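You operate a simulated robot arm through the tools that you are given. There is no shell and no other tool.

You run a simulated robot arm. Do the job below in one go: nothing can be reset, and whatever is moved stays where it is left.

JOB
Play the glass-lid music box and wind it again.
Fine: purple pad off the lid and on the desk; glass lid shut at the end. Set down upright: purple pad.
Where things are to end (x, y in the base frame): purple pad within 0.06 m of [0.69, 0.2].
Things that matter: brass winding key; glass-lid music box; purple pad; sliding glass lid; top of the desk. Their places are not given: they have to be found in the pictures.

Only the result counts: the job must be done as asked and must still hold three seconds after the hand-in. Knocking over, shifting, dropping, spilling or breaking anything else fails it. A push-on lid holds only when it is set on centred and level and pressed home; a screw cap is set on level and turned clockwise until tight.

ROBOT AND FRAMES
A 6-joint arm with a two-finger parallel gripper, fixed in place. Base frame: the origin is at the foot of the arm, x ahead of it, y to its left, z up. Readings come in m, rad, newtons and seconds.
With the tool pointing down near the work surface it reaches from about 0.28 to 0.74 m from the base axis. Its first joint turns from -1.152 to 1.152 rad. Payload 2.45 kg.
The TCP is the grasp point between the finger pads, 0.024 m short of the fingertips. In the tool frame z runs along the fingers and y along their closing line. Largest opening 0.068 m; finger width 0.017, thickness 0.01; the body of the gripper, 0.04 by 0.07 m, starts 0.041 m behind the TCP.
Orientation is that of the tool frame in the base frame, as a unit quaternion [w, x, y, z]. With the fingers straight down and closing along the base's y, the tool's x points along the base's -x, its y along +y and its z along -z.

CONTROLS
- The arm moves only by the tool drive_tool. Its argument "steps" is a list of rows, each a list of 3 entries, a list of its own where there are three numbers: the shift along the tool's x, y, z in m, then the turn, a rotation vector about the tool's x, y, z in rad, then the finger opening in m, from 0 to 0.068. In form: [[[x, y, z], [wx, wy, wz], grip], ...]. A call has 1 to 20 rows; each row shifts and turns the commanded pose from where the row before left it, along the tool's axes as they then stand. Each row takes 0.2 s and may step no farther than 0.05 m and 0.15 rad from the row before; otherwise, or with a gripper value out of range, the whole call is refused. A pose out of reach is approached as far as the arm can. The call stops where the force on the tool passes 40 N (or 10 N more than at its start, if that is more) or the arm is blocked; 0.2 s more then pass. The fingers move at their own pace (about 0.108 m/s each) and stop on an object; they squeeze with about 33 N. The grip force told is the motor's: it shows also when the fingers shut on nothing. Time passes only in rows, and 0.2 s behind the last, so rows that do not move let the fingers close. It gives the time, the measured TCP pose, the force on the tool (base axes), the opening and the grip force at its end, in the units of the frame above (readings bear some noise), with the torque about the TCP (base axes, N m) and any sound that the robot's microphone picked up.
- Cameras (640 x 400 px; columns grow to the right, rows downward): "scene" is fixed at [0.158, 0.4595, 1.4134]; the picture's right is [-0.25, -0.97, 0.00], its down [-0.90, 0.23, -0.36] and it looks along [0.35, -0.09, -0.93] (base axes); focal length 214 px, centre (320, 200). "wrist" rides on the gripper at [0.084, 0.011, -0.075] in the tool frame; the picture's right is [-0.13, 0.99, 0.00], its down [-0.60, -0.08, -0.79] and it looks along [-0.79, -0.10, 0.61] (tool axes); focal length 251 px, centre (320, 200).
- get_image(camera): a new picture of that camera. The clock stands still meanwhile.
- locate(camera, pixels): for up to 12 pixels [column, row] of the newest picture of that camera ("zoom" is the newest enlarged one), the place [x, y, z] in the base frame of the surface seen there, good to about 0.002 m, but the place of the scene camera against the robot may be out by one fixed shift of up to 0.012 m in any direction. The clock stands still meanwhile.
- close_up(camera, box): a new picture of the part [left, top, right, bottom] of that camera's present view, enlarged. The clock stands still meanwhile.
- sign_off(): hands the job in; it is judged then, once.

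Leave the gripper open and the arm clear of the work at the hand-in unless told otherwise.

The tools are called after ">>>" by a JSON object that holds its "api" and its "payload". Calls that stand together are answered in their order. drive_tool: Moves the arm, as the interface text tells. Its arguments: {"type":"object","properties":{"steps":{"type":"array"}},"required":["steps"]} The other tools are called the same way: get_image (camera) takes a picture; locate (camera, pixels) gives the place of the surface under pixels of a picture; close_up (camera, box) takes an enlarged picture of a part of a camera's view; sign_off () hands the job in.

At the start:

```text
time_s: 0.0
tool_pos: [0.484, 0.0682, 1.1305]
orientation: [0.001, -0.001, 1.0, 0.0]
force: [0.3, -0.9, -0.8]
wrist_torque: [0.02, -0.02, 0.03]
finger_gap: 0.0678
gripper_force: 0.0
```

scene: 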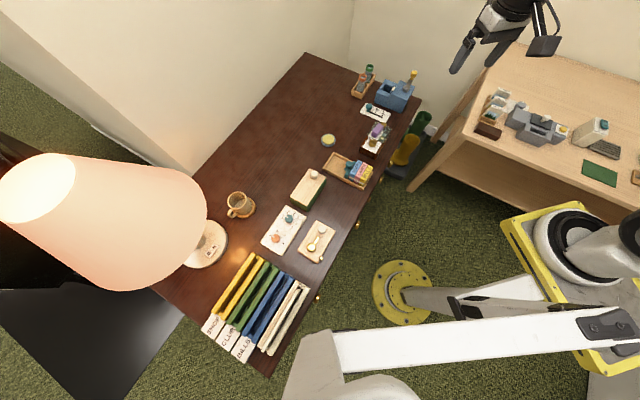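
wrist: 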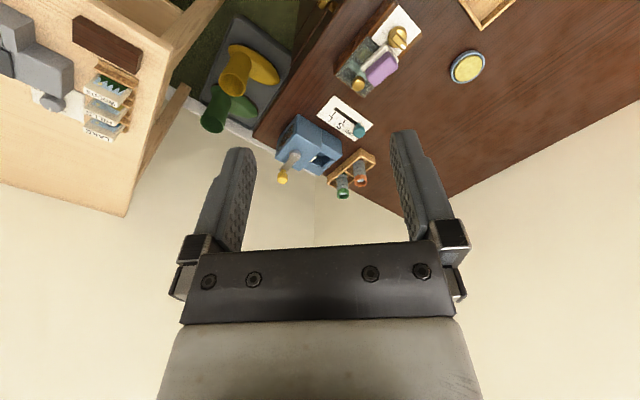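

The scene picture shows a small box with a purple thing on it near (377,137). I will enlarge that part of the scene view and the matching part of the wrist view, near (380,55).

>>> {"api": "close_up", "payload": {"camera": "scene", "box": [340, 100, 420, 170]}}

>>> {"api": "close_up", "payload": {"camera": "wrist", "box": [300, 0, 460, 100]}}

```text
5.71 times, centred on (380, 135) of scene
```

zoom: 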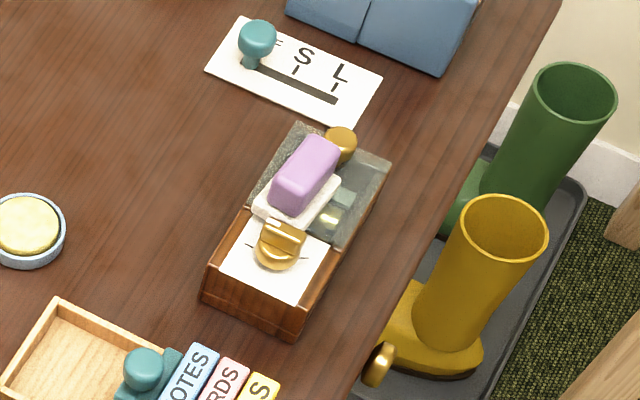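

```text
4.00 times, centred on (380, 50) of wrist
```

zoom: 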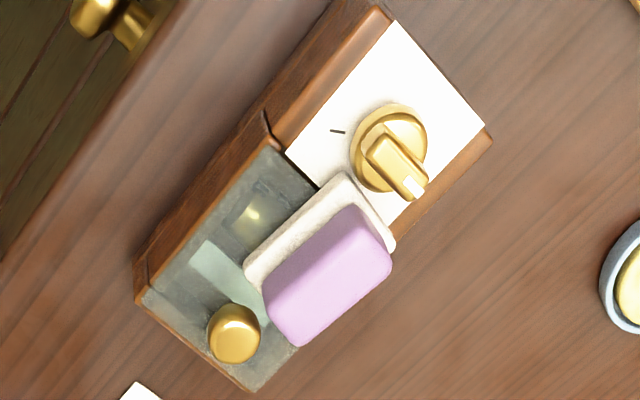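

The enlarged view shows a brass key with a white mark on a white plate, a glass lid with a brass knob, and a white-and-purple pad lying on the lid. I will locate these in the newest enlarged picture, the wrist one.

>>> {"api": "locate", "payload": {"camera": "zoom", "pixels": [[233, 333], [400, 160], [412, 186], [330, 275], [300, 335], [375, 265], [345, 180], [250, 275], [200, 290], [310, 130], [470, 120], [390, 30]]}}

>>> {"api": "get_image", "payload": {"camera": "scene"}}

```text
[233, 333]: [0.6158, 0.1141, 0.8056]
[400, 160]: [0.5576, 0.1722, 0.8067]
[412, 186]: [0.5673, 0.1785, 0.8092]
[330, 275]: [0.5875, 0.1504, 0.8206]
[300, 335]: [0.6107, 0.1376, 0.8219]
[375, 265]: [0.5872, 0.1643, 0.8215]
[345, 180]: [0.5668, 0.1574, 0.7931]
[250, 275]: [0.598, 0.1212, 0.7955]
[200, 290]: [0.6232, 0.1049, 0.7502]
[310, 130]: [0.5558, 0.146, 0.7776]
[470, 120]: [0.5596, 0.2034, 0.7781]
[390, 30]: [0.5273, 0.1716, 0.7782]
```

```text
taken
```

scene: 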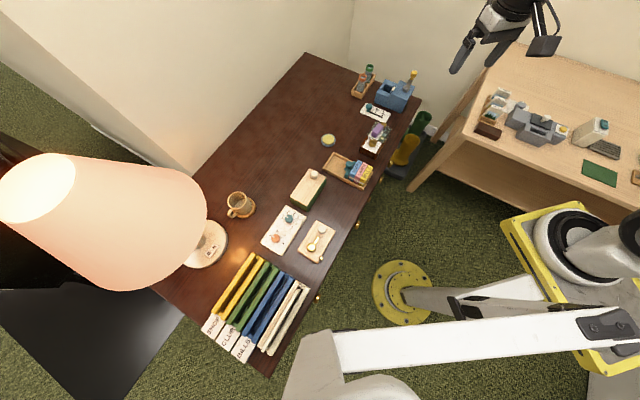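

I need the desk height, the clear room around (0.69, 0.2), and the box corners. I will take a wider wrist close-up and locate points in it.

>>> {"api": "close_up", "payload": {"camera": "wrist", "box": [260, 0, 580, 200]}}

```text
2.00 times, centred on (420, 100) of wrist
```

zoom: 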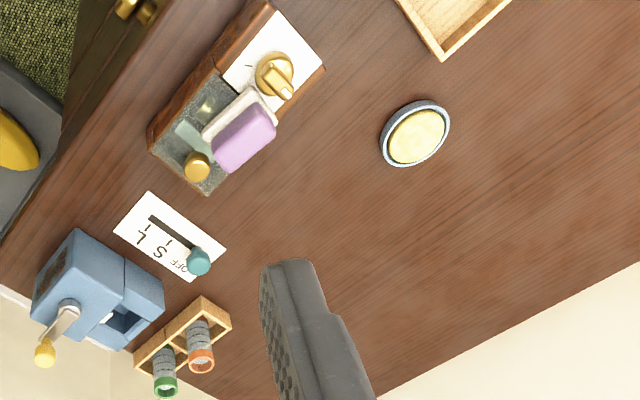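

The desk also holds an OFF/S/L slider card, a pencil sharpener, a small rack and a round yellow dish, and none of these must be disturbed. I will locate points on the desk around the target spot.

>>> {"api": "locate", "payload": {"camera": "zoom", "pixels": [[300, 220], [260, 230], [150, 195], [225, 245], [198, 260], [208, 192], [150, 145], [270, 5], [322, 68], [415, 135], [220, 320], [330, 250]]}}

>>> {"api": "locate", "payload": {"camera": "scene", "pixels": [[362, 112], [376, 106], [391, 118], [350, 110], [340, 120], [345, 105], [328, 141], [380, 120], [360, 125]]}}

```text
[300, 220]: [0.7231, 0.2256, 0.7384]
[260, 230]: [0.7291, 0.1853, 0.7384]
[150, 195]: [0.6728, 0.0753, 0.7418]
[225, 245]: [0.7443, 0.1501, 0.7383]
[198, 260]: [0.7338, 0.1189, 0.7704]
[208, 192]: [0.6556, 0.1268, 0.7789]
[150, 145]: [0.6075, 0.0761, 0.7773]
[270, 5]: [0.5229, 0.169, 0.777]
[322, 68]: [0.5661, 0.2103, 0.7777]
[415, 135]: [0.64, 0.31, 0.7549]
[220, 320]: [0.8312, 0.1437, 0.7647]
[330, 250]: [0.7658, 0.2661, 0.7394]
```

```text
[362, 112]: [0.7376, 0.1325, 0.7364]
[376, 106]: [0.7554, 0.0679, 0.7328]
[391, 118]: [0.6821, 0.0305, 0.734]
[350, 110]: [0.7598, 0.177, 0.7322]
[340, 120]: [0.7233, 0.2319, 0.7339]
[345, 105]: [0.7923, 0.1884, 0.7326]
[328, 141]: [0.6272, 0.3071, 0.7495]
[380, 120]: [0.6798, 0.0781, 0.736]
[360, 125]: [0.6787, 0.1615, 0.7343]
```

By the wrist camera the desk top is at z≈0.738 and the box top at z≈0.778. The box corners are at (0.656,0.127), (0.608,0.076), (0.523,0.169) and (0.566,0.210), so its long axis runs about (0.67,-0.74). I will bring the hand down behind the box for a close look, staying well above everything.

>>> {"api": "drive_tool", "payload": {"steps": [[[0.0078, 0.016, 0.0404], [0, 0, 0], 0.068], [[0.0078, 0.016, 0.0404], [0, 0, 0], 0.068], [[0.0078, 0.016, 0.0404], [0, 0, 0], 0.068], [[0.0078, 0.016, 0.0404], [0, 0, 0], 0.068], [[0.0078, 0.016, 0.0404], [0, 0, 0], 0.068], [[0.0078, 0.016, 0.0404], [0, 0, 0], 0.068], [[0, 0, 0], [0, 0, 0], 0.068]]}}

```text
time_s: 1.6
tool_pos: [0.4351, 0.1632, 0.8877]
orientation: [0.001, -0.001, 1.0, 0.001]
force: [-0.8, -0.5, -0.3]
wrist_torque: [0.0, 0.03, 0.0]
finger_gap: 0.0679
gripper_force: 0.1
```

The arm is at (0.435, 0.163, 0.888) with no contact. Next I take a wrist picture.

>>> {"api": "get_image", "payload": {"camera": "wrist"}}

>>> {"api": "close_up", "payload": {"camera": "wrist", "box": [200, 100, 440, 250]}}

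```text
taken
```

wrist: 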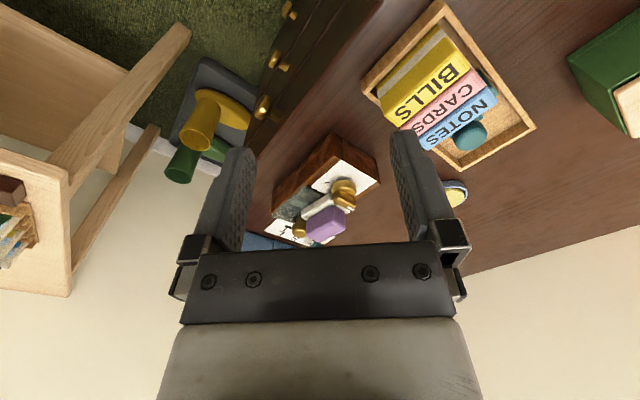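

```text
2.67 times, centred on (320, 175) of wrist
```

zoom: 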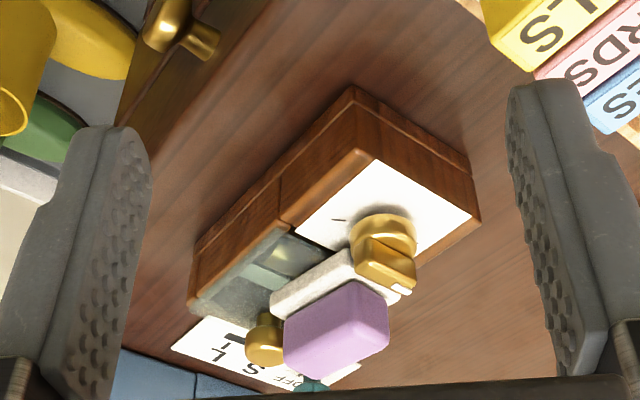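

The hand hides the far side of this picture, so the box is better seen from higher and further forward. I will move to about (0.535, 0.14, 0.955), clear of everything.

>>> {"api": "drive_tool", "payload": {"steps": [[[-0.033, -0.008, -0.023], [0, 0, 0], 0.068], [[-0.033, -0.008, -0.022], [0, 0, 0], 0.068], [[-0.034, -0.007, -0.022], [0, 0, 0], 0.068], [[0, 0, 0], [0, 0, 0], 0.068]]}}

>>> {"api": "close_up", "payload": {"camera": "wrist", "box": [220, 0, 460, 150]}}

```text
time_s: 2.6
tool_pos: [0.5381, 0.1416, 0.9566]
orientation: [0.001, -0.001, 1.0, 0.0]
force: [0.1, -0.4, 1.2]
wrist_torque: [0.02, -0.01, 0.03]
finger_gap: 0.0681
gripper_force: 0.2
```

```text
2.67 times, centred on (340, 75) of wrist
```

zoom: 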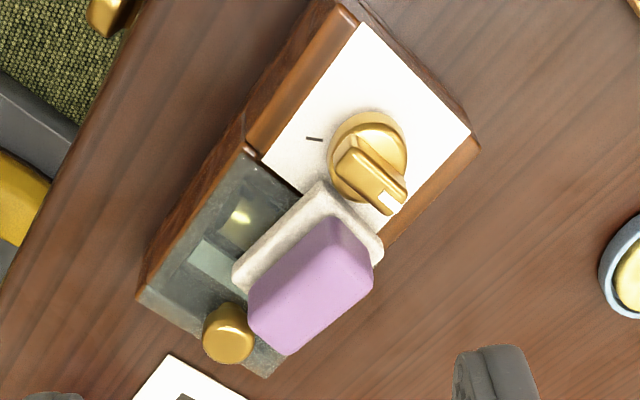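

Now I can see the key bar with a white end, a tick mark on the plate, the pad, and the lid knob. I will locate points on each of them.

>>> {"api": "locate", "payload": {"camera": "zoom", "pixels": [[349, 160], [388, 203], [345, 178], [385, 180], [315, 139], [368, 125], [390, 140], [228, 332], [310, 270], [265, 290], [325, 225], [367, 270]]}}

>>> {"api": "locate", "payload": {"camera": "zoom", "pixels": [[285, 350], [240, 272], [320, 188], [375, 255], [250, 150], [140, 292], [265, 375], [362, 22], [475, 145], [190, 270], [300, 160], [250, 215]]}}

```text
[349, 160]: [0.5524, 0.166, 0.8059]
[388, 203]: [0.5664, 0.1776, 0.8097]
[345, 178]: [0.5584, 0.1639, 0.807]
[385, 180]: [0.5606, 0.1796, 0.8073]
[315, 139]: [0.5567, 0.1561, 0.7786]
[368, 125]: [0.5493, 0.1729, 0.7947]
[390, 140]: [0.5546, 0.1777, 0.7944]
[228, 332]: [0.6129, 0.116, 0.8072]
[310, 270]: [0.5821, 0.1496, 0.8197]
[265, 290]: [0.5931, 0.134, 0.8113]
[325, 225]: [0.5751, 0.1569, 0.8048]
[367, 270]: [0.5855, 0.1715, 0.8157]
```

```text
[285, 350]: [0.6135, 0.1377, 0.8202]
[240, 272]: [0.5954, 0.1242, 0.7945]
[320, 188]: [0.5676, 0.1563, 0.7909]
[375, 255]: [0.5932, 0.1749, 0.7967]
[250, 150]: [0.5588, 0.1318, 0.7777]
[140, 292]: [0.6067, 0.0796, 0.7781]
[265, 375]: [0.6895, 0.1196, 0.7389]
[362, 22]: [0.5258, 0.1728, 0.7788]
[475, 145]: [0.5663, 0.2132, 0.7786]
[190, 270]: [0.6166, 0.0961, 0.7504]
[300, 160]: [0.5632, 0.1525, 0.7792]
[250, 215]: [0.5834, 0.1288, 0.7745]
```

I will zoom in tightly on the key, and then on the lid and pad, to get their exact layout.

>>> {"api": "close_up", "payload": {"camera": "wrist", "box": [320, 30, 400, 80]}}

>>> {"api": "locate", "payload": {"camera": "zoom", "pixels": [[195, 290], [235, 225], [340, 415], [385, 365], [290, 330], [330, 280], [270, 280], [300, 310], [130, 165], [275, 130], [380, 200], [350, 395]]}}

>>> {"api": "close_up", "payload": {"camera": "wrist", "box": [265, 50, 385, 145]}}

```text
8.00 times, centred on (360, 55) of wrist
```

zoom: 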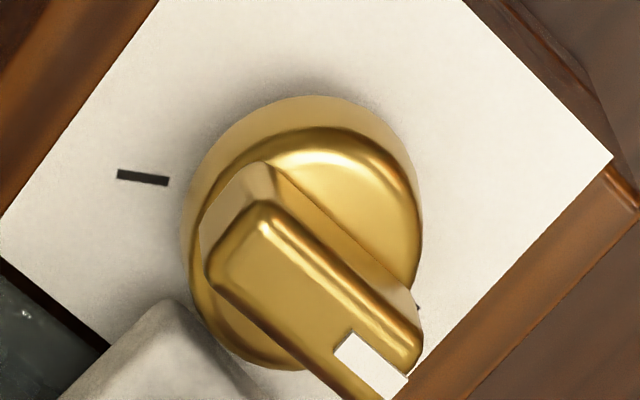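

```text
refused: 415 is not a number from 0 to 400
```

```text
4.21 times, centred on (325, 98) of wrist
```

zoom: 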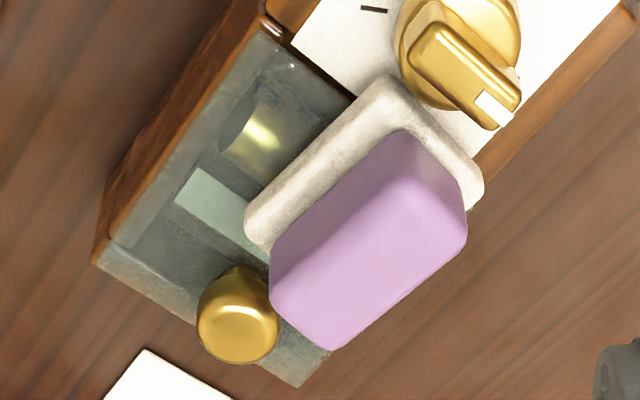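

In this view the pad is a white base with a purple body. Next I will locate the edges of the purple body and the white base, plus the knob and lid edges, in this newest zoom.

>>> {"api": "locate", "payload": {"camera": "zoom", "pixels": [[400, 180], [285, 270], [330, 315], [440, 230], [360, 240], [330, 340], [465, 240], [275, 290], [405, 140], [255, 215], [385, 85], [475, 185]]}}

>>> {"api": "locate", "payload": {"camera": "zoom", "pixels": [[240, 330], [210, 330], [270, 330], [240, 355], [240, 305], [120, 230], [300, 370], [280, 50], [150, 190], [295, 385], [325, 355], [215, 250]]}}

```text
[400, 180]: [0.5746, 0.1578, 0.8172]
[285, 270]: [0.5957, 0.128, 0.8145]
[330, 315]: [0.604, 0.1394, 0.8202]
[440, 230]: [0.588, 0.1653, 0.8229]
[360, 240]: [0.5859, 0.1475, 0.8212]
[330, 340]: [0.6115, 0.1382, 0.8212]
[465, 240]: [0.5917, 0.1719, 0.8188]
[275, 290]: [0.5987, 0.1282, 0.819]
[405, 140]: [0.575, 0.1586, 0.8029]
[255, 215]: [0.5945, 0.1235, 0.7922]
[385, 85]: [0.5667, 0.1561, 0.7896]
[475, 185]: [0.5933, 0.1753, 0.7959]
```

```text
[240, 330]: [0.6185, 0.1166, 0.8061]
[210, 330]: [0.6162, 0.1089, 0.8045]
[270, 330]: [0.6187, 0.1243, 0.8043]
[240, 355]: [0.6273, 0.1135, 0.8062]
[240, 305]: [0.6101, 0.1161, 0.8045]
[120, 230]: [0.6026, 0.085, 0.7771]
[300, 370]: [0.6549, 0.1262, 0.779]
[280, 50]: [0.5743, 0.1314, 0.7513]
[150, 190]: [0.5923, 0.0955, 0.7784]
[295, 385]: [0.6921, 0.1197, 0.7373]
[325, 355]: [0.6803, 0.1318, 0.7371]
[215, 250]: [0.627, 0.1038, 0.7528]
```

The pad's long axis runs at about -52° in the base frame. Its purple body is about 0.022 m wide, centred near (0.594, 0.149), with its top at z 0.822. The glass top is at z 0.779. I will turn the tool +0.907 rad about its own z so the fingers close across the pad, and then look again from above.

>>> {"api": "drive_tool", "payload": {"steps": [[[0, 0, 0], [0, 0, 0.1296], 0.068], [[0, 0, 0], [0, 0, 0.1296], 0.068], [[0, 0, 0], [0, 0, 0.1296], 0.068], [[0, 0, 0], [0, 0, 0.1296], 0.068], [[0, 0, 0], [0, 0, 0.1296], 0.068], [[0, 0, 0], [0, 0, 0.1296], 0.068], [[0, 0, 0], [0, 0, 0.1296], 0.068], [[0, 0, 0], [0, 0, 0], 0.068]]}}

>>> {"api": "get_image", "payload": {"camera": "wrist"}}

```text
time_s: 4.4
tool_pos: [0.5368, 0.1418, 0.9569]
orientation: [0.001, 0.439, 0.898, 0.001]
force: [-0.6, 0.3, -0.5]
wrist_torque: [-0.02, 0.01, 0.03]
finger_gap: 0.068
gripper_force: 0.0
```

```text
taken
```

wrist: 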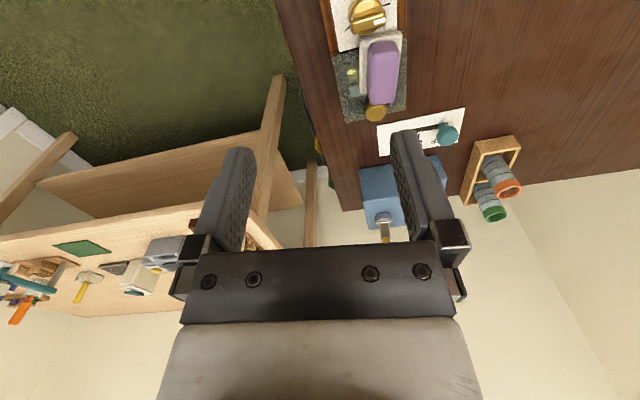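

The turn came out as planned. The pad now stands nearly upright in the picture near (382,72). I will take a close-up and locate its edges.

>>> {"api": "close_up", "payload": {"camera": "wrist", "box": [310, 0, 470, 130]}}

```text
3.08 times, centred on (390, 65) of wrist
```

zoom: 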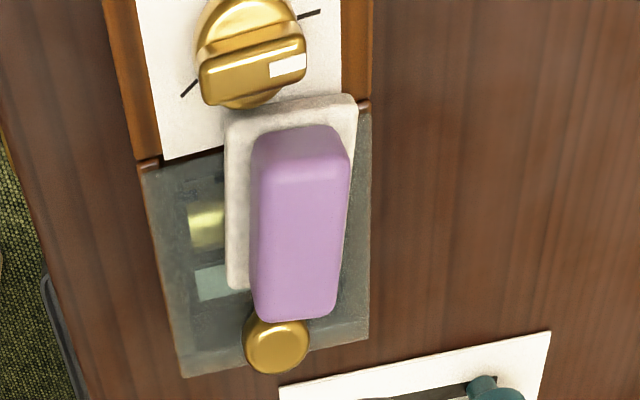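

Both tick marks on the plate are now visible, at (190,87) and (307,13) in the zoom. I will locate the ticks, the key bar, the pad edges and the knob.

>>> {"api": "locate", "payload": {"camera": "zoom", "pixels": [[183, 95], [195, 80], [301, 15], [318, 11], [210, 80], [298, 55], [298, 68], [275, 70], [206, 95], [250, 15], [235, 35], [300, 40]]}}

>>> {"api": "locate", "payload": {"camera": "zoom", "pixels": [[262, 250], [335, 250], [258, 300], [335, 300], [268, 180], [340, 180], [300, 200], [300, 300], [235, 200], [230, 280], [277, 345], [295, 110]]}}

```text
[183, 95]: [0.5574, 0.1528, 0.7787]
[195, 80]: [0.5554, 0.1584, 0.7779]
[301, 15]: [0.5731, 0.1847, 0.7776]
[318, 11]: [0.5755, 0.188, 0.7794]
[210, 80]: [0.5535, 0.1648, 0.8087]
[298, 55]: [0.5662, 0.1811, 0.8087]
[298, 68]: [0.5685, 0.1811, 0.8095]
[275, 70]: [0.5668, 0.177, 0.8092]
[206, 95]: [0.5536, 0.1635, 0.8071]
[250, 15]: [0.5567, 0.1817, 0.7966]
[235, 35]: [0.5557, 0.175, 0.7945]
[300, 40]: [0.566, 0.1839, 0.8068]
```

```text
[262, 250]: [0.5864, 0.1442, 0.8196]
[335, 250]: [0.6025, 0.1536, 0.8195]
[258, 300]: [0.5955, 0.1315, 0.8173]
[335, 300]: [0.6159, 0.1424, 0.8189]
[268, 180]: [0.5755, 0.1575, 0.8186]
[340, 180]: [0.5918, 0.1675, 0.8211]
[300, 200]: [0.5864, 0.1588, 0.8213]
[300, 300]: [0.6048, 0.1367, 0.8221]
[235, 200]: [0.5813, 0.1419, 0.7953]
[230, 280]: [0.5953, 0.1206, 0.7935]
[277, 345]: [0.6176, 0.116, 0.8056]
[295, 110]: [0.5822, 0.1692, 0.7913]
```

The pad centre is confirmed at (0.594, 0.149) with a long axis of -52°. The key's white tip points at the right-hand tick, at about 45° in the base frame, and the other tick is at about -102°. I will now move over the pad to z≈0.87.

>>> {"api": "drive_tool", "payload": {"steps": [[[-0.0098, 0.0165, 0.029], [0, 0, 0], 0.068], [[-0.0098, 0.0165, 0.029], [0, 0, 0], 0.068], [[-0.0098, 0.0165, 0.029], [0, 0, 0], 0.068], [[0, 0, 0], [0, 0, 0], 0.068]]}}

>>> {"api": "get_image", "payload": {"camera": "wrist"}}

```text
time_s: 5.4
tool_pos: [0.5937, 0.1491, 0.8702]
orientation: [0.0, 0.438, 0.899, 0.001]
force: [-0.5, -0.5, 0.8]
wrist_torque: [-0.02, 0.0, 0.02]
finger_gap: 0.0679
gripper_force: 0.0
```

```text
taken
```

wrist: 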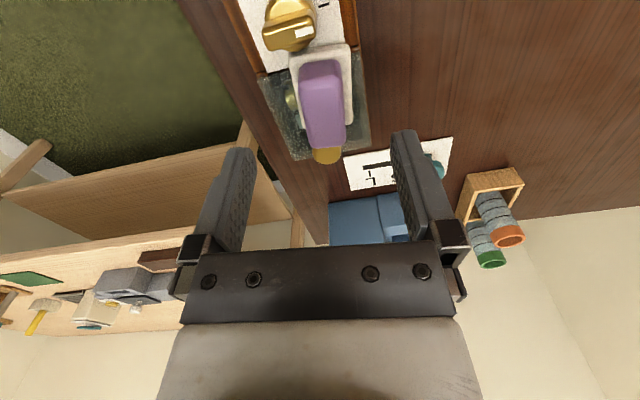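

The fingers are lined up with the pad, at about column 322. I will descend 0.048 m in small rows to z≈0.822, which puts the fingertips just above the white base, and check before closing.

>>> {"api": "drive_tool", "payload": {"steps": [[[0, 0, 0.016], [0, 0, 0], 0.068], [[0, 0, 0.016], [0, 0, 0], 0.068], [[0, 0, 0.016], [0, 0, 0], 0.068], [[0, 0, 0], [0, 0, 0], 0.068]]}}

>>> {"api": "get_image", "payload": {"camera": "wrist"}}

```text
time_s: 6.4
tool_pos: [0.5951, 0.1508, 0.82]
orientation: [0.0, 0.437, 0.899, 0.0]
force: [0.4, -0.3, 0.6]
wrist_torque: [0.01, -0.01, -0.03]
finger_gap: 0.068
gripper_force: 0.2
```

```text
taken
```

wrist: 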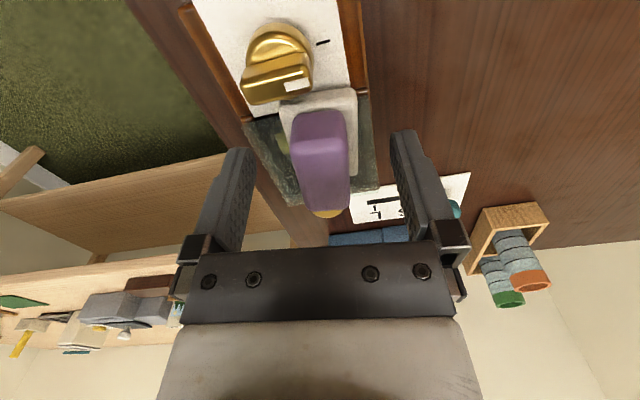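

The pad is centred between the fingers, and the fingertips at about z 0.796 are above the white base. I will now close the fingers on the purple body.

>>> {"api": "drive_tool", "payload": {"steps": [[[0, 0, 0], [0, 0, 0], 0.03], [[0, 0, 0], [0, 0, 0], 0.0], [[0, 0, 0], [0, 0, 0], 0.0], [[0, 0, 0], [0, 0, 0], 0.0]]}}

```text
time_s: 7.4
tool_pos: [0.5948, 0.1481, 0.8208]
orientation: [0.001, 0.438, 0.899, 0.001]
force: [0.4, -0.8, -0.6]
wrist_torque: [0.0, 0.01, -0.01]
finger_gap: 0.0232
gripper_force: 33.4
```

The fingers hold the pad at a gap of 0.0232 m with 33 N. I will lift it straight up 0.06 m.

>>> {"api": "drive_tool", "payload": {"steps": [[[0, 0, -0.01], [0, 0, 0], 0.0], [[0, 0, -0.02], [0, 0, 0], 0.0], [[0, 0, -0.03], [0, 0, 0], 0.0], [[0, 0, 0], [0, 0, 0], 0.0]]}}

>>> {"api": "get_image", "payload": {"camera": "wrist"}}

```text
time_s: 8.4
tool_pos: [0.5941, 0.1484, 0.8826]
orientation: [0.0, 0.438, 0.899, 0.0]
force: [-0.3, 0.3, 0.7]
wrist_torque: [-0.03, 0.04, 0.0]
finger_gap: 0.023
gripper_force: 33.3
```

```text
taken
```

wrist: 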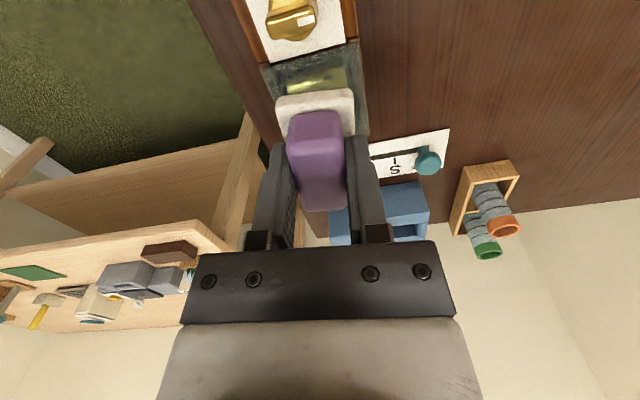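

The pad came cleanly off the lid and is held level. I will carry it to about (0.685, 0.205) at the same height.

>>> {"api": "drive_tool", "payload": {"steps": [[[-0.0038, 0.0355, 0], [0, 0, 0], 0.0], [[-0.0038, 0.0355, 0], [0, 0, 0], 0.0], [[-0.0038, 0.0355, 0], [0, 0, 0], 0.0], [[0, 0, 0], [0, 0, 0], 0.0]]}}

>>> {"api": "get_image", "payload": {"camera": "wrist"}}

>>> {"api": "close_up", "payload": {"camera": "scene", "box": [300, 80, 420, 170]}}

```text
time_s: 9.4
tool_pos: [0.6847, 0.2033, 0.8808]
orientation: [0.0, 0.438, 0.899, 0.0]
force: [0.9, 0.6, 0.1]
wrist_torque: [0.0, 0.0, 0.02]
finger_gap: 0.0231
gripper_force: 33.0
```

```text
taken
```

wrist: 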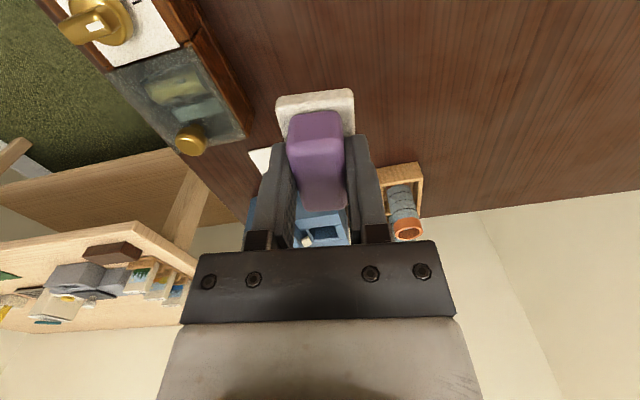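

```text
4.44 times, centred on (360, 125) of scene
```

zoom: 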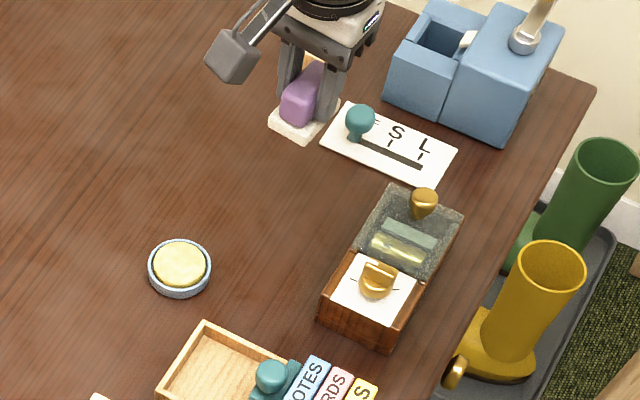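

The pad is at (0.685, 0.204), level and clear of the slider card and the dish. I will lower it close to the desk, with its bottom about 2 mm above.

>>> {"api": "drive_tool", "payload": {"steps": [[[0, 0, 0.04], [0, 0, 0], 0.0], [[0, 0, 0.035], [0, 0, 0], 0.0], [[0, 0, 0.0205], [0, 0, 0], 0.0], [[0, 0, 0], [0, 0, 0], 0.0]]}}

>>> {"api": "get_image", "payload": {"camera": "wrist"}}

```text
time_s: 10.4
tool_pos: [0.6842, 0.2046, 0.7845]
orientation: [0.001, 0.437, 0.899, 0.001]
force: [-0.2, -0.3, -0.1]
wrist_torque: [-0.03, -0.03, 0.01]
finger_gap: 0.0228
gripper_force: 33.2
```

```text
taken
```

wrist: 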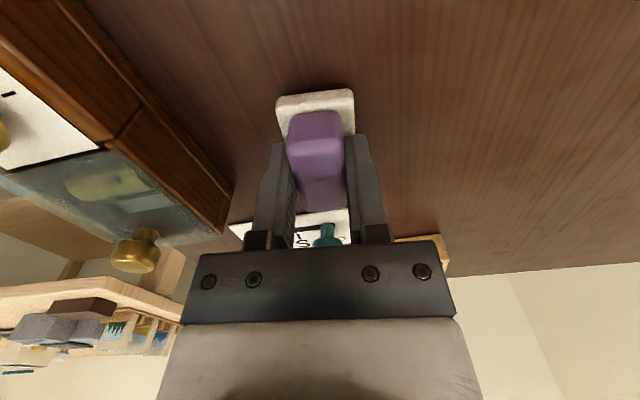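

The hand reads z 0.7845 with no contact yet. I will step down 1 mm at a time, watching for the force of the pad touching the desk.

>>> {"api": "drive_tool", "payload": {"steps": [[[0, 0, 0.001], [0, 0, 0], 0.0], [[0, 0, 0.001], [0, 0, 0], 0.0], [[0, 0, 0], [0, 0, 0], 0.0]]}}

```text
time_s: 11.2
tool_pos: [0.6839, 0.2053, 0.7837]
orientation: [0.0, 0.438, 0.899, 0.001]
force: [-0.3, 0.1, -0.9]
wrist_torque: [0.03, 0.03, -0.02]
finger_gap: 0.0229
gripper_force: 32.9
```

The force is still about zero, so I continue down 1 mm at a time.

>>> {"api": "drive_tool", "payload": {"steps": [[[0, 0, 0.001], [0, 0, 0], 0.0], [[0, 0, 0.001], [0, 0, 0], 0.0], [[0, 0, 0], [0, 0, 0], 0.0]]}}

```text
time_s: 12.0
tool_pos: [0.6862, 0.2047, 0.7817]
orientation: [0.0, 0.438, 0.899, 0.001]
force: [0.7, 0.2, -0.6]
wrist_torque: [0.02, -0.01, -0.01]
finger_gap: 0.0228
gripper_force: 32.6
```

There is still no contact, so I go down a little more.

>>> {"api": "drive_tool", "payload": {"steps": [[[0, 0, 0.001], [0, 0, 0], 0.0], [[0, 0, 0], [0, 0, 0], 0.0]]}}

>>> {"api": "close_up", "payload": {"camera": "wrist", "box": [240, 70, 400, 170]}}

```text
time_s: 12.6
tool_pos: [0.6855, 0.2047, 0.7803]
orientation: [-0.001, 0.438, 0.899, 0.001]
force: [0.2, 0.3, -0.3]
wrist_torque: [0.02, 0.01, 0.0]
finger_gap: 0.0228
gripper_force: 32.6
```

```text
4.00 times, centred on (320, 120) of wrist
```

zoom: 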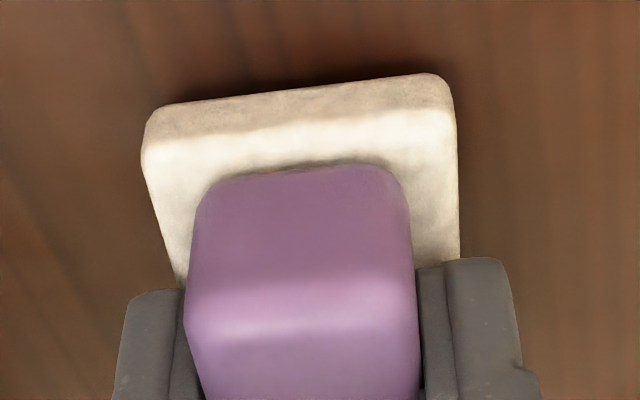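

Contact is very near, judging by the dark contact shadow at the base. I will continue in 0.5–1 mm steps.

>>> {"api": "drive_tool", "payload": {"steps": [[[0, 0, 0.0007], [0, 0, 0], 0.0], [[0, 0, 0.0007], [0, 0, 0], 0.0], [[0, 0, 0], [0, 0, 0], 0.0]]}}

```text
time_s: 13.4
tool_pos: [0.6856, 0.2053, 0.7798]
orientation: [0.0, 0.438, 0.899, 0.001]
force: [-1.3, 0.6, 0.5]
wrist_torque: [-0.03, -0.03, 0.04]
finger_gap: 0.0231
gripper_force: 32.8
```

The force is still only noise, so I take two more small steps.

>>> {"api": "drive_tool", "payload": {"steps": [[[0, 0, 0.0007], [0, 0, 0], 0.0], [[0, 0, 0.0007], [0, 0, 0], 0.0], [[0, 0, 0], [0, 0, 0], 0.0]]}}

>>> {"api": "locate", "payload": {"camera": "zoom", "pixels": [[300, 60], [300, 95], [150, 125], [145, 150], [500, 150], [100, 150], [310, 130], [300, 82]]}}

```text
time_s: 14.2
tool_pos: [0.6858, 0.2055, 0.7782]
orientation: [0.001, 0.438, 0.899, 0.0]
force: [0.5, -0.1, 0.0]
wrist_torque: [-0.02, 0.02, 0.02]
finger_gap: 0.023
gripper_force: 33.5
```

```text
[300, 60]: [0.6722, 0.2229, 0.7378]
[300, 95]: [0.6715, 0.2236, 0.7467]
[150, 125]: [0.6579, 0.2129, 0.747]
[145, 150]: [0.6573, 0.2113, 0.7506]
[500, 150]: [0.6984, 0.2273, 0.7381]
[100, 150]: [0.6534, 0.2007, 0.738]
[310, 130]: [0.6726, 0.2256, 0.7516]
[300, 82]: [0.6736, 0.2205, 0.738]
```

The desk reads z 0.738 and the pad's underside is still slightly above it. I continue in small steps and stop at any upward force.

>>> {"api": "drive_tool", "payload": {"steps": [[[0, 0, 0.0007], [0, 0, 0], 0.0], [[0, 0, 0.0007], [0, 0, 0], 0.0], [[0, 0, 0], [0, 0, 0], 0.0]]}}

>>> {"api": "close_up", "payload": {"camera": "wrist", "box": [260, 80, 380, 155]}}

```text
time_s: 15.0
tool_pos: [0.6854, 0.2058, 0.7761]
orientation: [0.0, 0.437, 0.9, 0.001]
force: [0.4, 0.6, -0.6]
wrist_torque: [0.03, 0.01, -0.01]
finger_gap: 0.0232
gripper_force: 33.0
```

```text
5.33 times, centred on (320, 118) of wrist
```

zoom: 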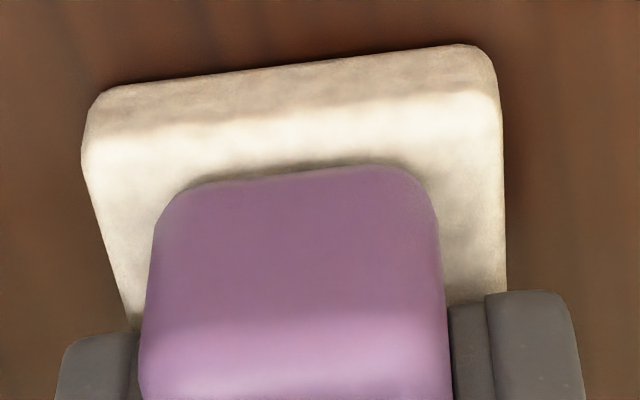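

There is still no contact force. I will measure the white base's top and bottom edge heights against the desk in this zoom.

>>> {"api": "locate", "payload": {"camera": "zoom", "pixels": [[300, 135], [150, 170], [470, 130], [480, 220], [120, 220], [300, 85], [300, 72], [300, 60], [300, 30], [560, 150], [440, 50], [110, 110]]}}

```text
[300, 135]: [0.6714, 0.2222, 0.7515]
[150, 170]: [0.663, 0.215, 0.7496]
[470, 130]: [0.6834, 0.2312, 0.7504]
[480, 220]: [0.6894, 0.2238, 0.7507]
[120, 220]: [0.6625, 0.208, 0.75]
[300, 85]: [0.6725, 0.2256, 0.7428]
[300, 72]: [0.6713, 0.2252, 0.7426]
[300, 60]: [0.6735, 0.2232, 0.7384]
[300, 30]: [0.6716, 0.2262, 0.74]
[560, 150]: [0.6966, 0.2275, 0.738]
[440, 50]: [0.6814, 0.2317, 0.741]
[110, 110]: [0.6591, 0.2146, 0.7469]
```

The white top is at z≈0.7505 and the desk at about 0.738, so contact should be within about 1–2 mm. I continue with small steps.

>>> {"api": "drive_tool", "payload": {"steps": [[[0, 0, 0.0006], [0, 0, 0], 0.0], [[0, 0, 0.0006], [0, 0, 0], 0.0], [[0, 0, 0], [0, 0, 0], 0.0]]}}

```text
time_s: 15.8
tool_pos: [0.6863, 0.2051, 0.7767]
orientation: [0.001, 0.438, 0.899, 0.001]
force: [-3.6, 0.6, 7.9]
wrist_torque: [-0.06, 0.14, 0.02]
finger_gap: 0.023
gripper_force: 33.3
```

Contact: the desk pushes up with about 8 N. I will ease up 0.6 mm, open the fingers evenly, wait, and then rise straight up.

>>> {"api": "drive_tool", "payload": {"steps": [[[0, 0, -0.0006], [0, 0, 0], 0.0], [[0, 0, 0], [0, 0, 0], 0.045], [[0, 0, 0], [0, 0, 0], 0.06], [[0, 0, 0], [0, 0, 0], 0.06]]}}

>>> {"api": "get_image", "payload": {"camera": "wrist"}}

```text
time_s: 16.8
tool_pos: [0.6872, 0.205, 0.7771]
orientation: [0.001, 0.438, 0.899, 0.0]
force: [-0.2, -0.3, 0.4]
wrist_torque: [-0.01, 0.03, 0.01]
finger_gap: 0.0601
gripper_force: 0.0
```

```text
taken
```

wrist: 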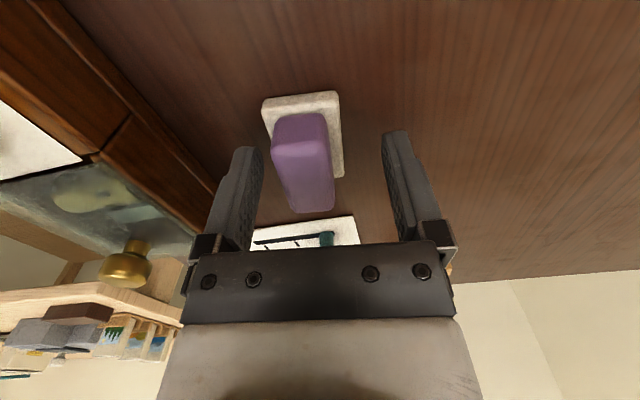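

The fingers are open and the pad stands upright on the desk by itself. I will rise straight up 0.1 m.

>>> {"api": "drive_tool", "payload": {"steps": [[[0, 0, -0.02], [0, 0, 0], 0.06], [[0, 0, -0.04], [0, 0, 0], 0.06], [[0, 0, -0.045], [0, 0, 0], 0.06], [[0, 0, 0], [0, 0, 0], 0.06]]}}

>>> {"api": "get_image", "payload": {"camera": "wrist"}}

>>> {"api": "close_up", "payload": {"camera": "scene", "box": [320, 80, 420, 160]}}

```text
time_s: 17.8
tool_pos: [0.6857, 0.2043, 0.8813]
orientation: [0.0, 0.437, 0.899, 0.001]
force: [0.1, -0.5, -0.5]
wrist_torque: [0.0, 0.0, 0.01]
finger_gap: 0.06
gripper_force: 0.1
```

```text
taken
```

wrist: 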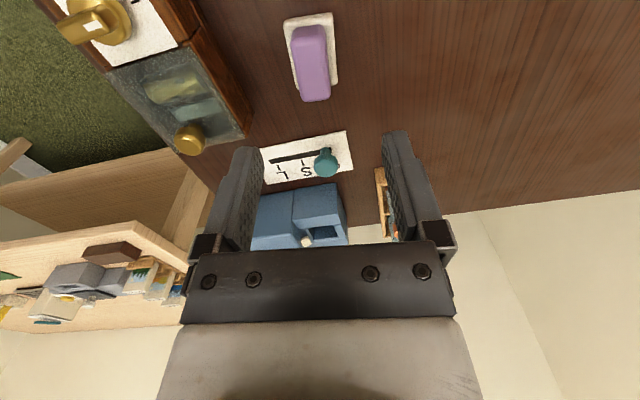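

```text
5.00 times, centred on (370, 120) of scene
```

zoom: 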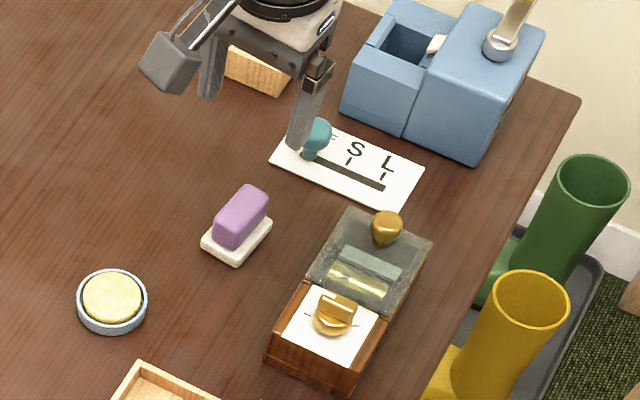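

The pad stands upright and flat on the desk. I will check its place, and locate points on the box, lid, knob and key in the wrist picture.

>>> {"api": "locate", "payload": {"camera": "wrist", "pixels": [[310, 45], [312, 90], [190, 140], [183, 45], [105, 72], [185, 155], [245, 135], [88, 25], [172, 88], [200, 110], [250, 120], [140, 30]]}}

>>> {"api": "close_up", "payload": {"camera": "wrist", "box": [40, 0, 260, 160]}}

```text
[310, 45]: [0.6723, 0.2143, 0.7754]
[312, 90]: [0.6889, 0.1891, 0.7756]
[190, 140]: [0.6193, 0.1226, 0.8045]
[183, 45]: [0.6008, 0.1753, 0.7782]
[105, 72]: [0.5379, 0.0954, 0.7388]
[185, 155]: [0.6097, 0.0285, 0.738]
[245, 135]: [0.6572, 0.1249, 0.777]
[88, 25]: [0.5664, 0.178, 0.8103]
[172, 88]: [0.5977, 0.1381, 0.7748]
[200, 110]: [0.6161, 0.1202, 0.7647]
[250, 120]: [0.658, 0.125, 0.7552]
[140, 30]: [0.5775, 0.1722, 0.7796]
```

```text
2.50 times, centred on (150, 80) of wrist
```

zoom: 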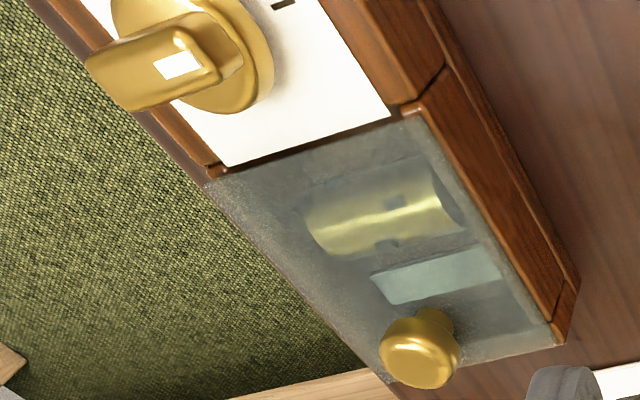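

The pad is at about (0.680, 0.202), upright, so that part is good. The glass lid lies between wooden rails with the knob end open, so it should slide away from the key, along about (0.70,-0.71). I will turn the tool 6.6° so the fingers close square across the slide direction, and move above the knob at (0.618, 0.116).

>>> {"api": "drive_tool", "payload": {"steps": [[[0, 0, 0], [0, 0, -0.115], 0.05], [[-0.0052, -0.0367, 0], [0, 0, 0], 0.05], [[-0.0052, -0.0367, 0], [0, 0, 0], 0.05], [[-0.0052, -0.0367, 0], [0, 0, 0], 0.05], [[0, 0, 0], [0, 0, 0], 0.05]]}}

>>> {"api": "get_image", "payload": {"camera": "wrist"}}

```text
time_s: 19.0
tool_pos: [0.6184, 0.1161, 0.8816]
orientation: [0.001, 0.385, 0.923, 0.001]
force: [-0.2, 0.2, -0.7]
wrist_torque: [-0.01, 0.0, 0.02]
finger_gap: 0.0497
gripper_force: 0.0
```

```text
taken
```

wrist: 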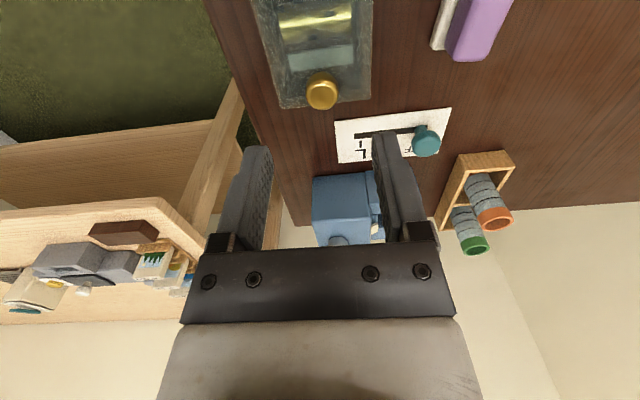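

The knob is at (322, 92), straight below the grasp point, near column 320. I will locate it again, along with the lid edges and the blue sharpener ahead, to be sure the slide path is clear.

>>> {"api": "locate", "payload": {"camera": "wrist", "pixels": [[322, 92], [310, 92], [334, 92], [280, 105], [371, 98], [265, 20], [372, 10], [325, 180], [365, 172], [318, 240], [425, 135], [336, 122]]}}

>>> {"api": "close_up", "payload": {"camera": "wrist", "box": [230, 0, 410, 120]}}

```text
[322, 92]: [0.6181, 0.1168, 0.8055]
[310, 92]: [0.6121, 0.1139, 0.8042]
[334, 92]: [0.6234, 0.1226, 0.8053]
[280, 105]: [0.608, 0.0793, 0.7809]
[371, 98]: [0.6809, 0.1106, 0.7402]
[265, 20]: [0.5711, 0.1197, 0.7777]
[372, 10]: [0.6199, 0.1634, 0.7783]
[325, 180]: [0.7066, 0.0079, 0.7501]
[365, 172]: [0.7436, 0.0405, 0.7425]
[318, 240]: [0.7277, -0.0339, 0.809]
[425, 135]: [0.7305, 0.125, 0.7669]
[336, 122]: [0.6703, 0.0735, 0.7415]
```

```text
3.33 times, centred on (320, 60) of wrist
```

zoom: 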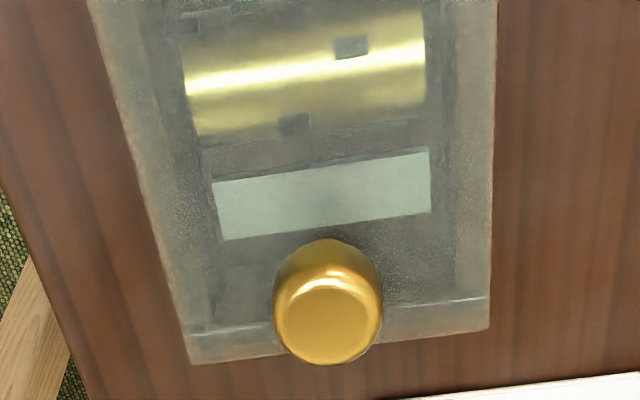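

The knob is centred at (0.618, 0.117), top at z 0.8055. The sharpener starts about 0.12 m beyond the box end, so there is room to slide. I will lower the hand so the fingertips are about 6 mm above the glass around the knob.

>>> {"api": "drive_tool", "payload": {"steps": [[[0, 0, 0.03], [0, 0, 0], 0.05], [[0, 0, 0.03], [0, 0, 0], 0.05], [[0, 0, 0.012], [0, 0, 0], 0.05], [[0, 0, 0], [0, 0, 0], 0.05]]}}

>>> {"api": "get_image", "payload": {"camera": "wrist"}}

```text
time_s: 20.0
tool_pos: [0.6183, 0.118, 0.8089]
orientation: [0.0, 0.385, 0.923, 0.001]
force: [-0.3, 0.7, 0.0]
wrist_torque: [-0.02, 0.0, -0.02]
finger_gap: 0.05
gripper_force: 0.0
```

```text
taken
```

wrist: 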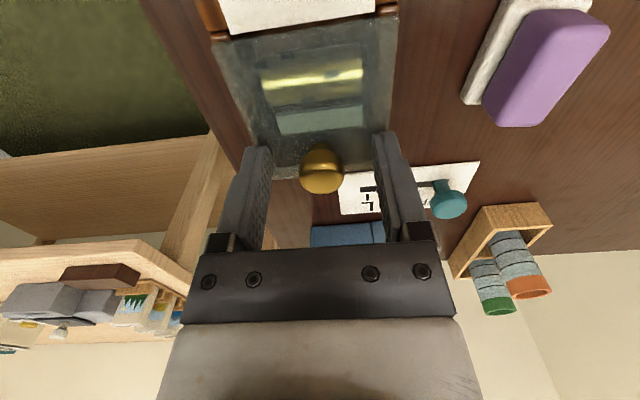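

The knob is centred between the fingers at (321,172). I will close on it.

>>> {"api": "drive_tool", "payload": {"steps": [[[0, 0, 0], [0, 0, 0], 0.025], [[0, 0, 0], [0, 0, 0], 0.0], [[0, 0, 0], [0, 0, 0], 0.0]]}}

```text
time_s: 20.8
tool_pos: [0.6187, 0.1168, 0.809]
orientation: [0.0, 0.386, 0.923, 0.001]
force: [1.1, 1.4, 0.0]
wrist_torque: [-0.12, -0.01, 0.02]
finger_gap: 0.0213
gripper_force: 32.9
```

The knob is gripped with a gap of 0.0213 m. I will pull gently along the box axis away from the key (tool -x), 6 mm first, and read the force.

>>> {"api": "drive_tool", "payload": {"steps": [[[-0.002, 0, 0], [0, 0, 0], 0.0], [[-0.002, 0, 0], [0, 0, 0], 0.0], [[-0.002, 0, 0], [0, 0, 0], 0.0]]}}

```text
time_s: 21.6
tool_pos: [0.622, 0.1131, 0.8095]
orientation: [0.001, 0.386, 0.923, 0.001]
force: [0.3, 1.6, -0.3]
wrist_torque: [-0.39, -0.2, 0.01]
finger_gap: 0.0215
gripper_force: 32.8
```

The lid follows with only 1–2 N of drag. I will look to confirm the glass is moving with the knob.

>>> {"api": "get_image", "payload": {"camera": "wrist"}}

>>> {"api": "close_up", "payload": {"camera": "scene", "box": [340, 100, 420, 170]}}

```text
taken
```

wrist: 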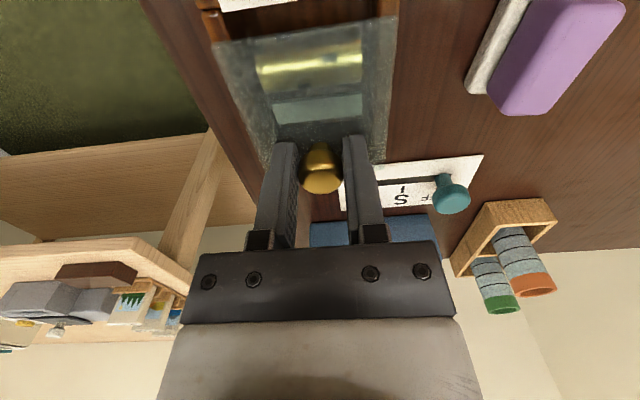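

```text
5.71 times, centred on (380, 135) of scene
```

zoom: 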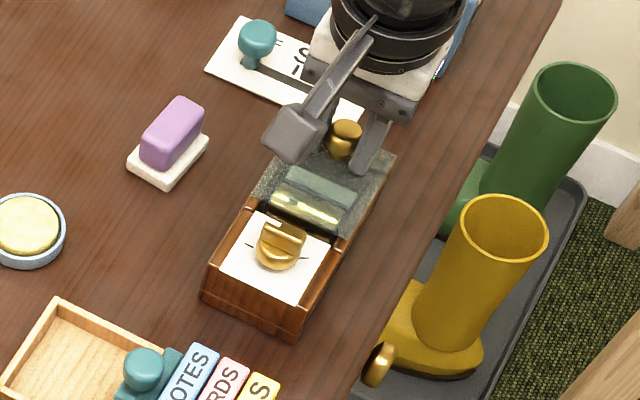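

A gap has opened between the glass and the white plate, so the lid slides as expected. I will continue 20 mm further in 4 mm rows, watching the force and sound.

>>> {"api": "drive_tool", "payload": {"steps": [[[-0.004, 0, 0], [0, 0, 0], 0.0], [[-0.004, 0, 0], [0, 0, 0], 0.0], [[-0.004, 0, 0], [0, 0, 0], 0.0], [[-0.004, 0, 0], [0, 0, 0], 0.0], [[-0.004, 0, 0], [0, 0, 0], 0.0]]}}

>>> {"api": "get_image", "payload": {"camera": "wrist"}}

```text
time_s: 22.8
tool_pos: [0.6375, 0.0977, 0.8084]
orientation: [0.0, 0.386, 0.922, 0.001]
force: [-7.9, -8.0, 19.3]
wrist_torque: [0.07, 0.44, -0.06]
finger_gap: 0.0215
gripper_force: 33.1
```

```text
taken
```

wrist: 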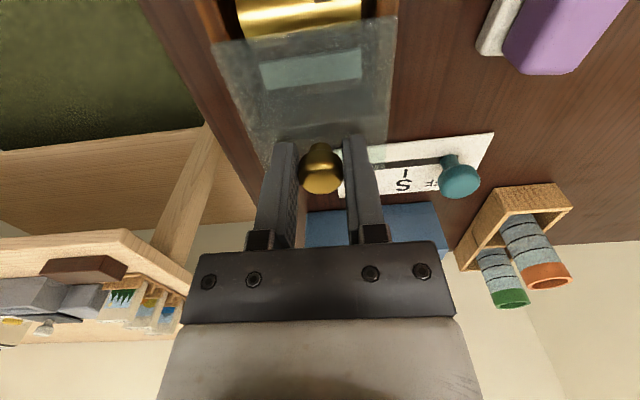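

The drag rose to about 11 N sideways (toward -v) and 19 N upward, so my path is slightly out of line with the rails. I will ease the hand 0.6 mm sideways (tool -y) and 0.6 mm up, and read again.

>>> {"api": "drive_tool", "payload": {"steps": [[[0, -0.0006, -0.0006], [0, 0, 0], 0.0], [[0, 0, 0], [0, 0, 0], 0.0]]}}

```text
time_s: 23.4
tool_pos: [0.6365, 0.098, 0.8096]
orientation: [0.001, 0.386, 0.923, 0.001]
force: [-4.2, -4.3, 15.4]
wrist_torque: [0.06, 0.32, -0.13]
finger_gap: 0.0215
gripper_force: 33.0
```

Forces are falling as expected. I will ease a bit further, 0.6 mm sideways and 1.2 mm up.

>>> {"api": "drive_tool", "payload": {"steps": [[[0, -0.0006, -0.0012], [0, 0, 0], 0.0], [[0, 0, 0], [0, 0, 0], 0.0]]}}

>>> {"api": "get_image", "payload": {"camera": "wrist"}}

>>> {"api": "close_up", "payload": {"camera": "scene", "box": [340, 100, 420, 170]}}

```text
time_s: 24.0
tool_pos: [0.6352, 0.0987, 0.8095]
orientation: [0.0, 0.384, 0.923, 0.0]
force: [1.7, 2.6, 0.1]
wrist_torque: [-0.4, -0.42, -0.01]
finger_gap: 0.0217
gripper_force: 33.1
```

```text
taken
```

wrist: 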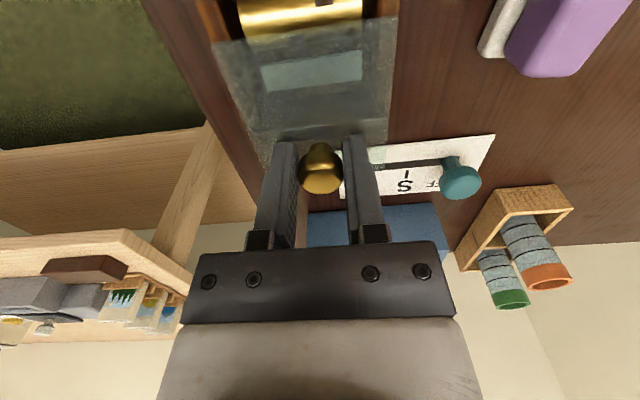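

```text
5.71 times, centred on (380, 135) of scene
```

zoom: 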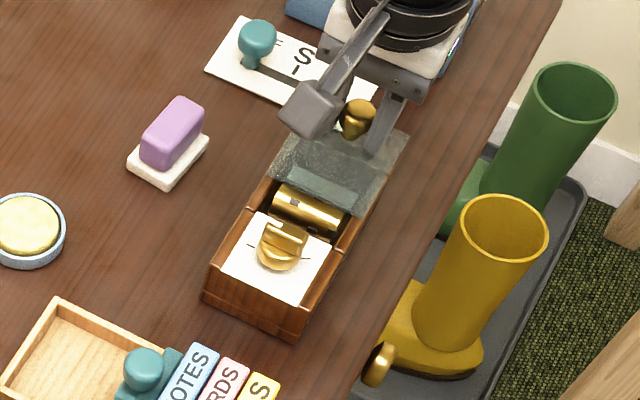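

Forces are back near zero and the box has not shifted. The true slide axis is about 2° further round, near -47.5°. I will go on in that direction for 8 mm and watch the forces and sound.

>>> {"api": "drive_tool", "payload": {"steps": [[[-0.004, -0.00012, 0], [0, 0, 0], 0.0], [[-0.004, -0.00012, 0], [0, 0, 0], 0.0], [[0, 0, 0], [0, 0, 0], 0.0]]}}

```text
time_s: 24.8
tool_pos: [0.6413, 0.0915, 0.8098]
orientation: [0.0, 0.385, 0.923, 0.0]
force: [-0.3, -0.4, -0.7]
wrist_torque: [-0.45, -0.45, -0.03]
finger_gap: 0.0216
gripper_force: 33.0
```

The lid slides freely now. I continue another 12 mm in the same direction.

>>> {"api": "drive_tool", "payload": {"steps": [[[-0.004, -0.00012, 0], [0, 0, 0], 0.0], [[-0.004, -0.00012, 0], [0, 0, 0], 0.0], [[-0.004, -0.00012, 0], [0, 0, 0], 0.0], [[0, 0, 0], [0, 0, 0], 0.0]]}}

>>> {"api": "close_up", "payload": {"camera": "scene", "box": [340, 100, 420, 170]}}

>>> {"api": "get_image", "payload": {"camera": "wrist"}}

```text
time_s: 25.8
tool_pos: [0.6505, 0.0825, 0.8107]
orientation: [0.0, 0.386, 0.923, 0.0]
force: [0.1, 0.4, 0.4]
wrist_torque: [-0.46, -0.45, 0.04]
finger_gap: 0.0215
gripper_force: 33.1
```

```text
5.71 times, centred on (380, 135) of scene
```

zoom: 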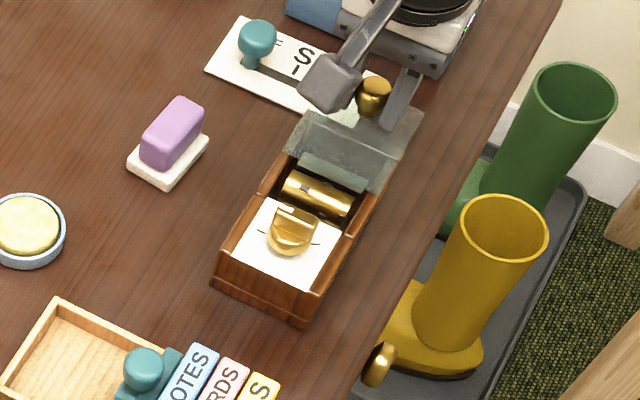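

```text
taken
```

wrist: 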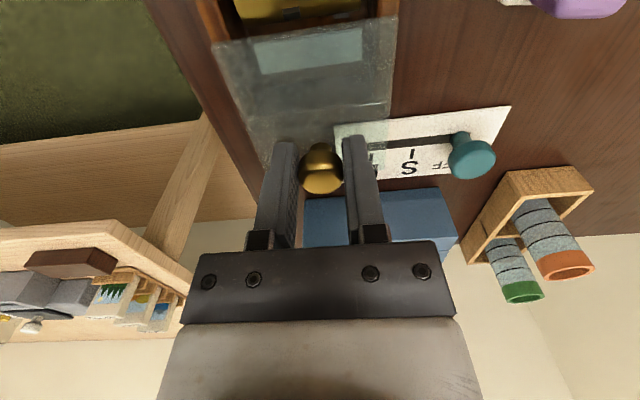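

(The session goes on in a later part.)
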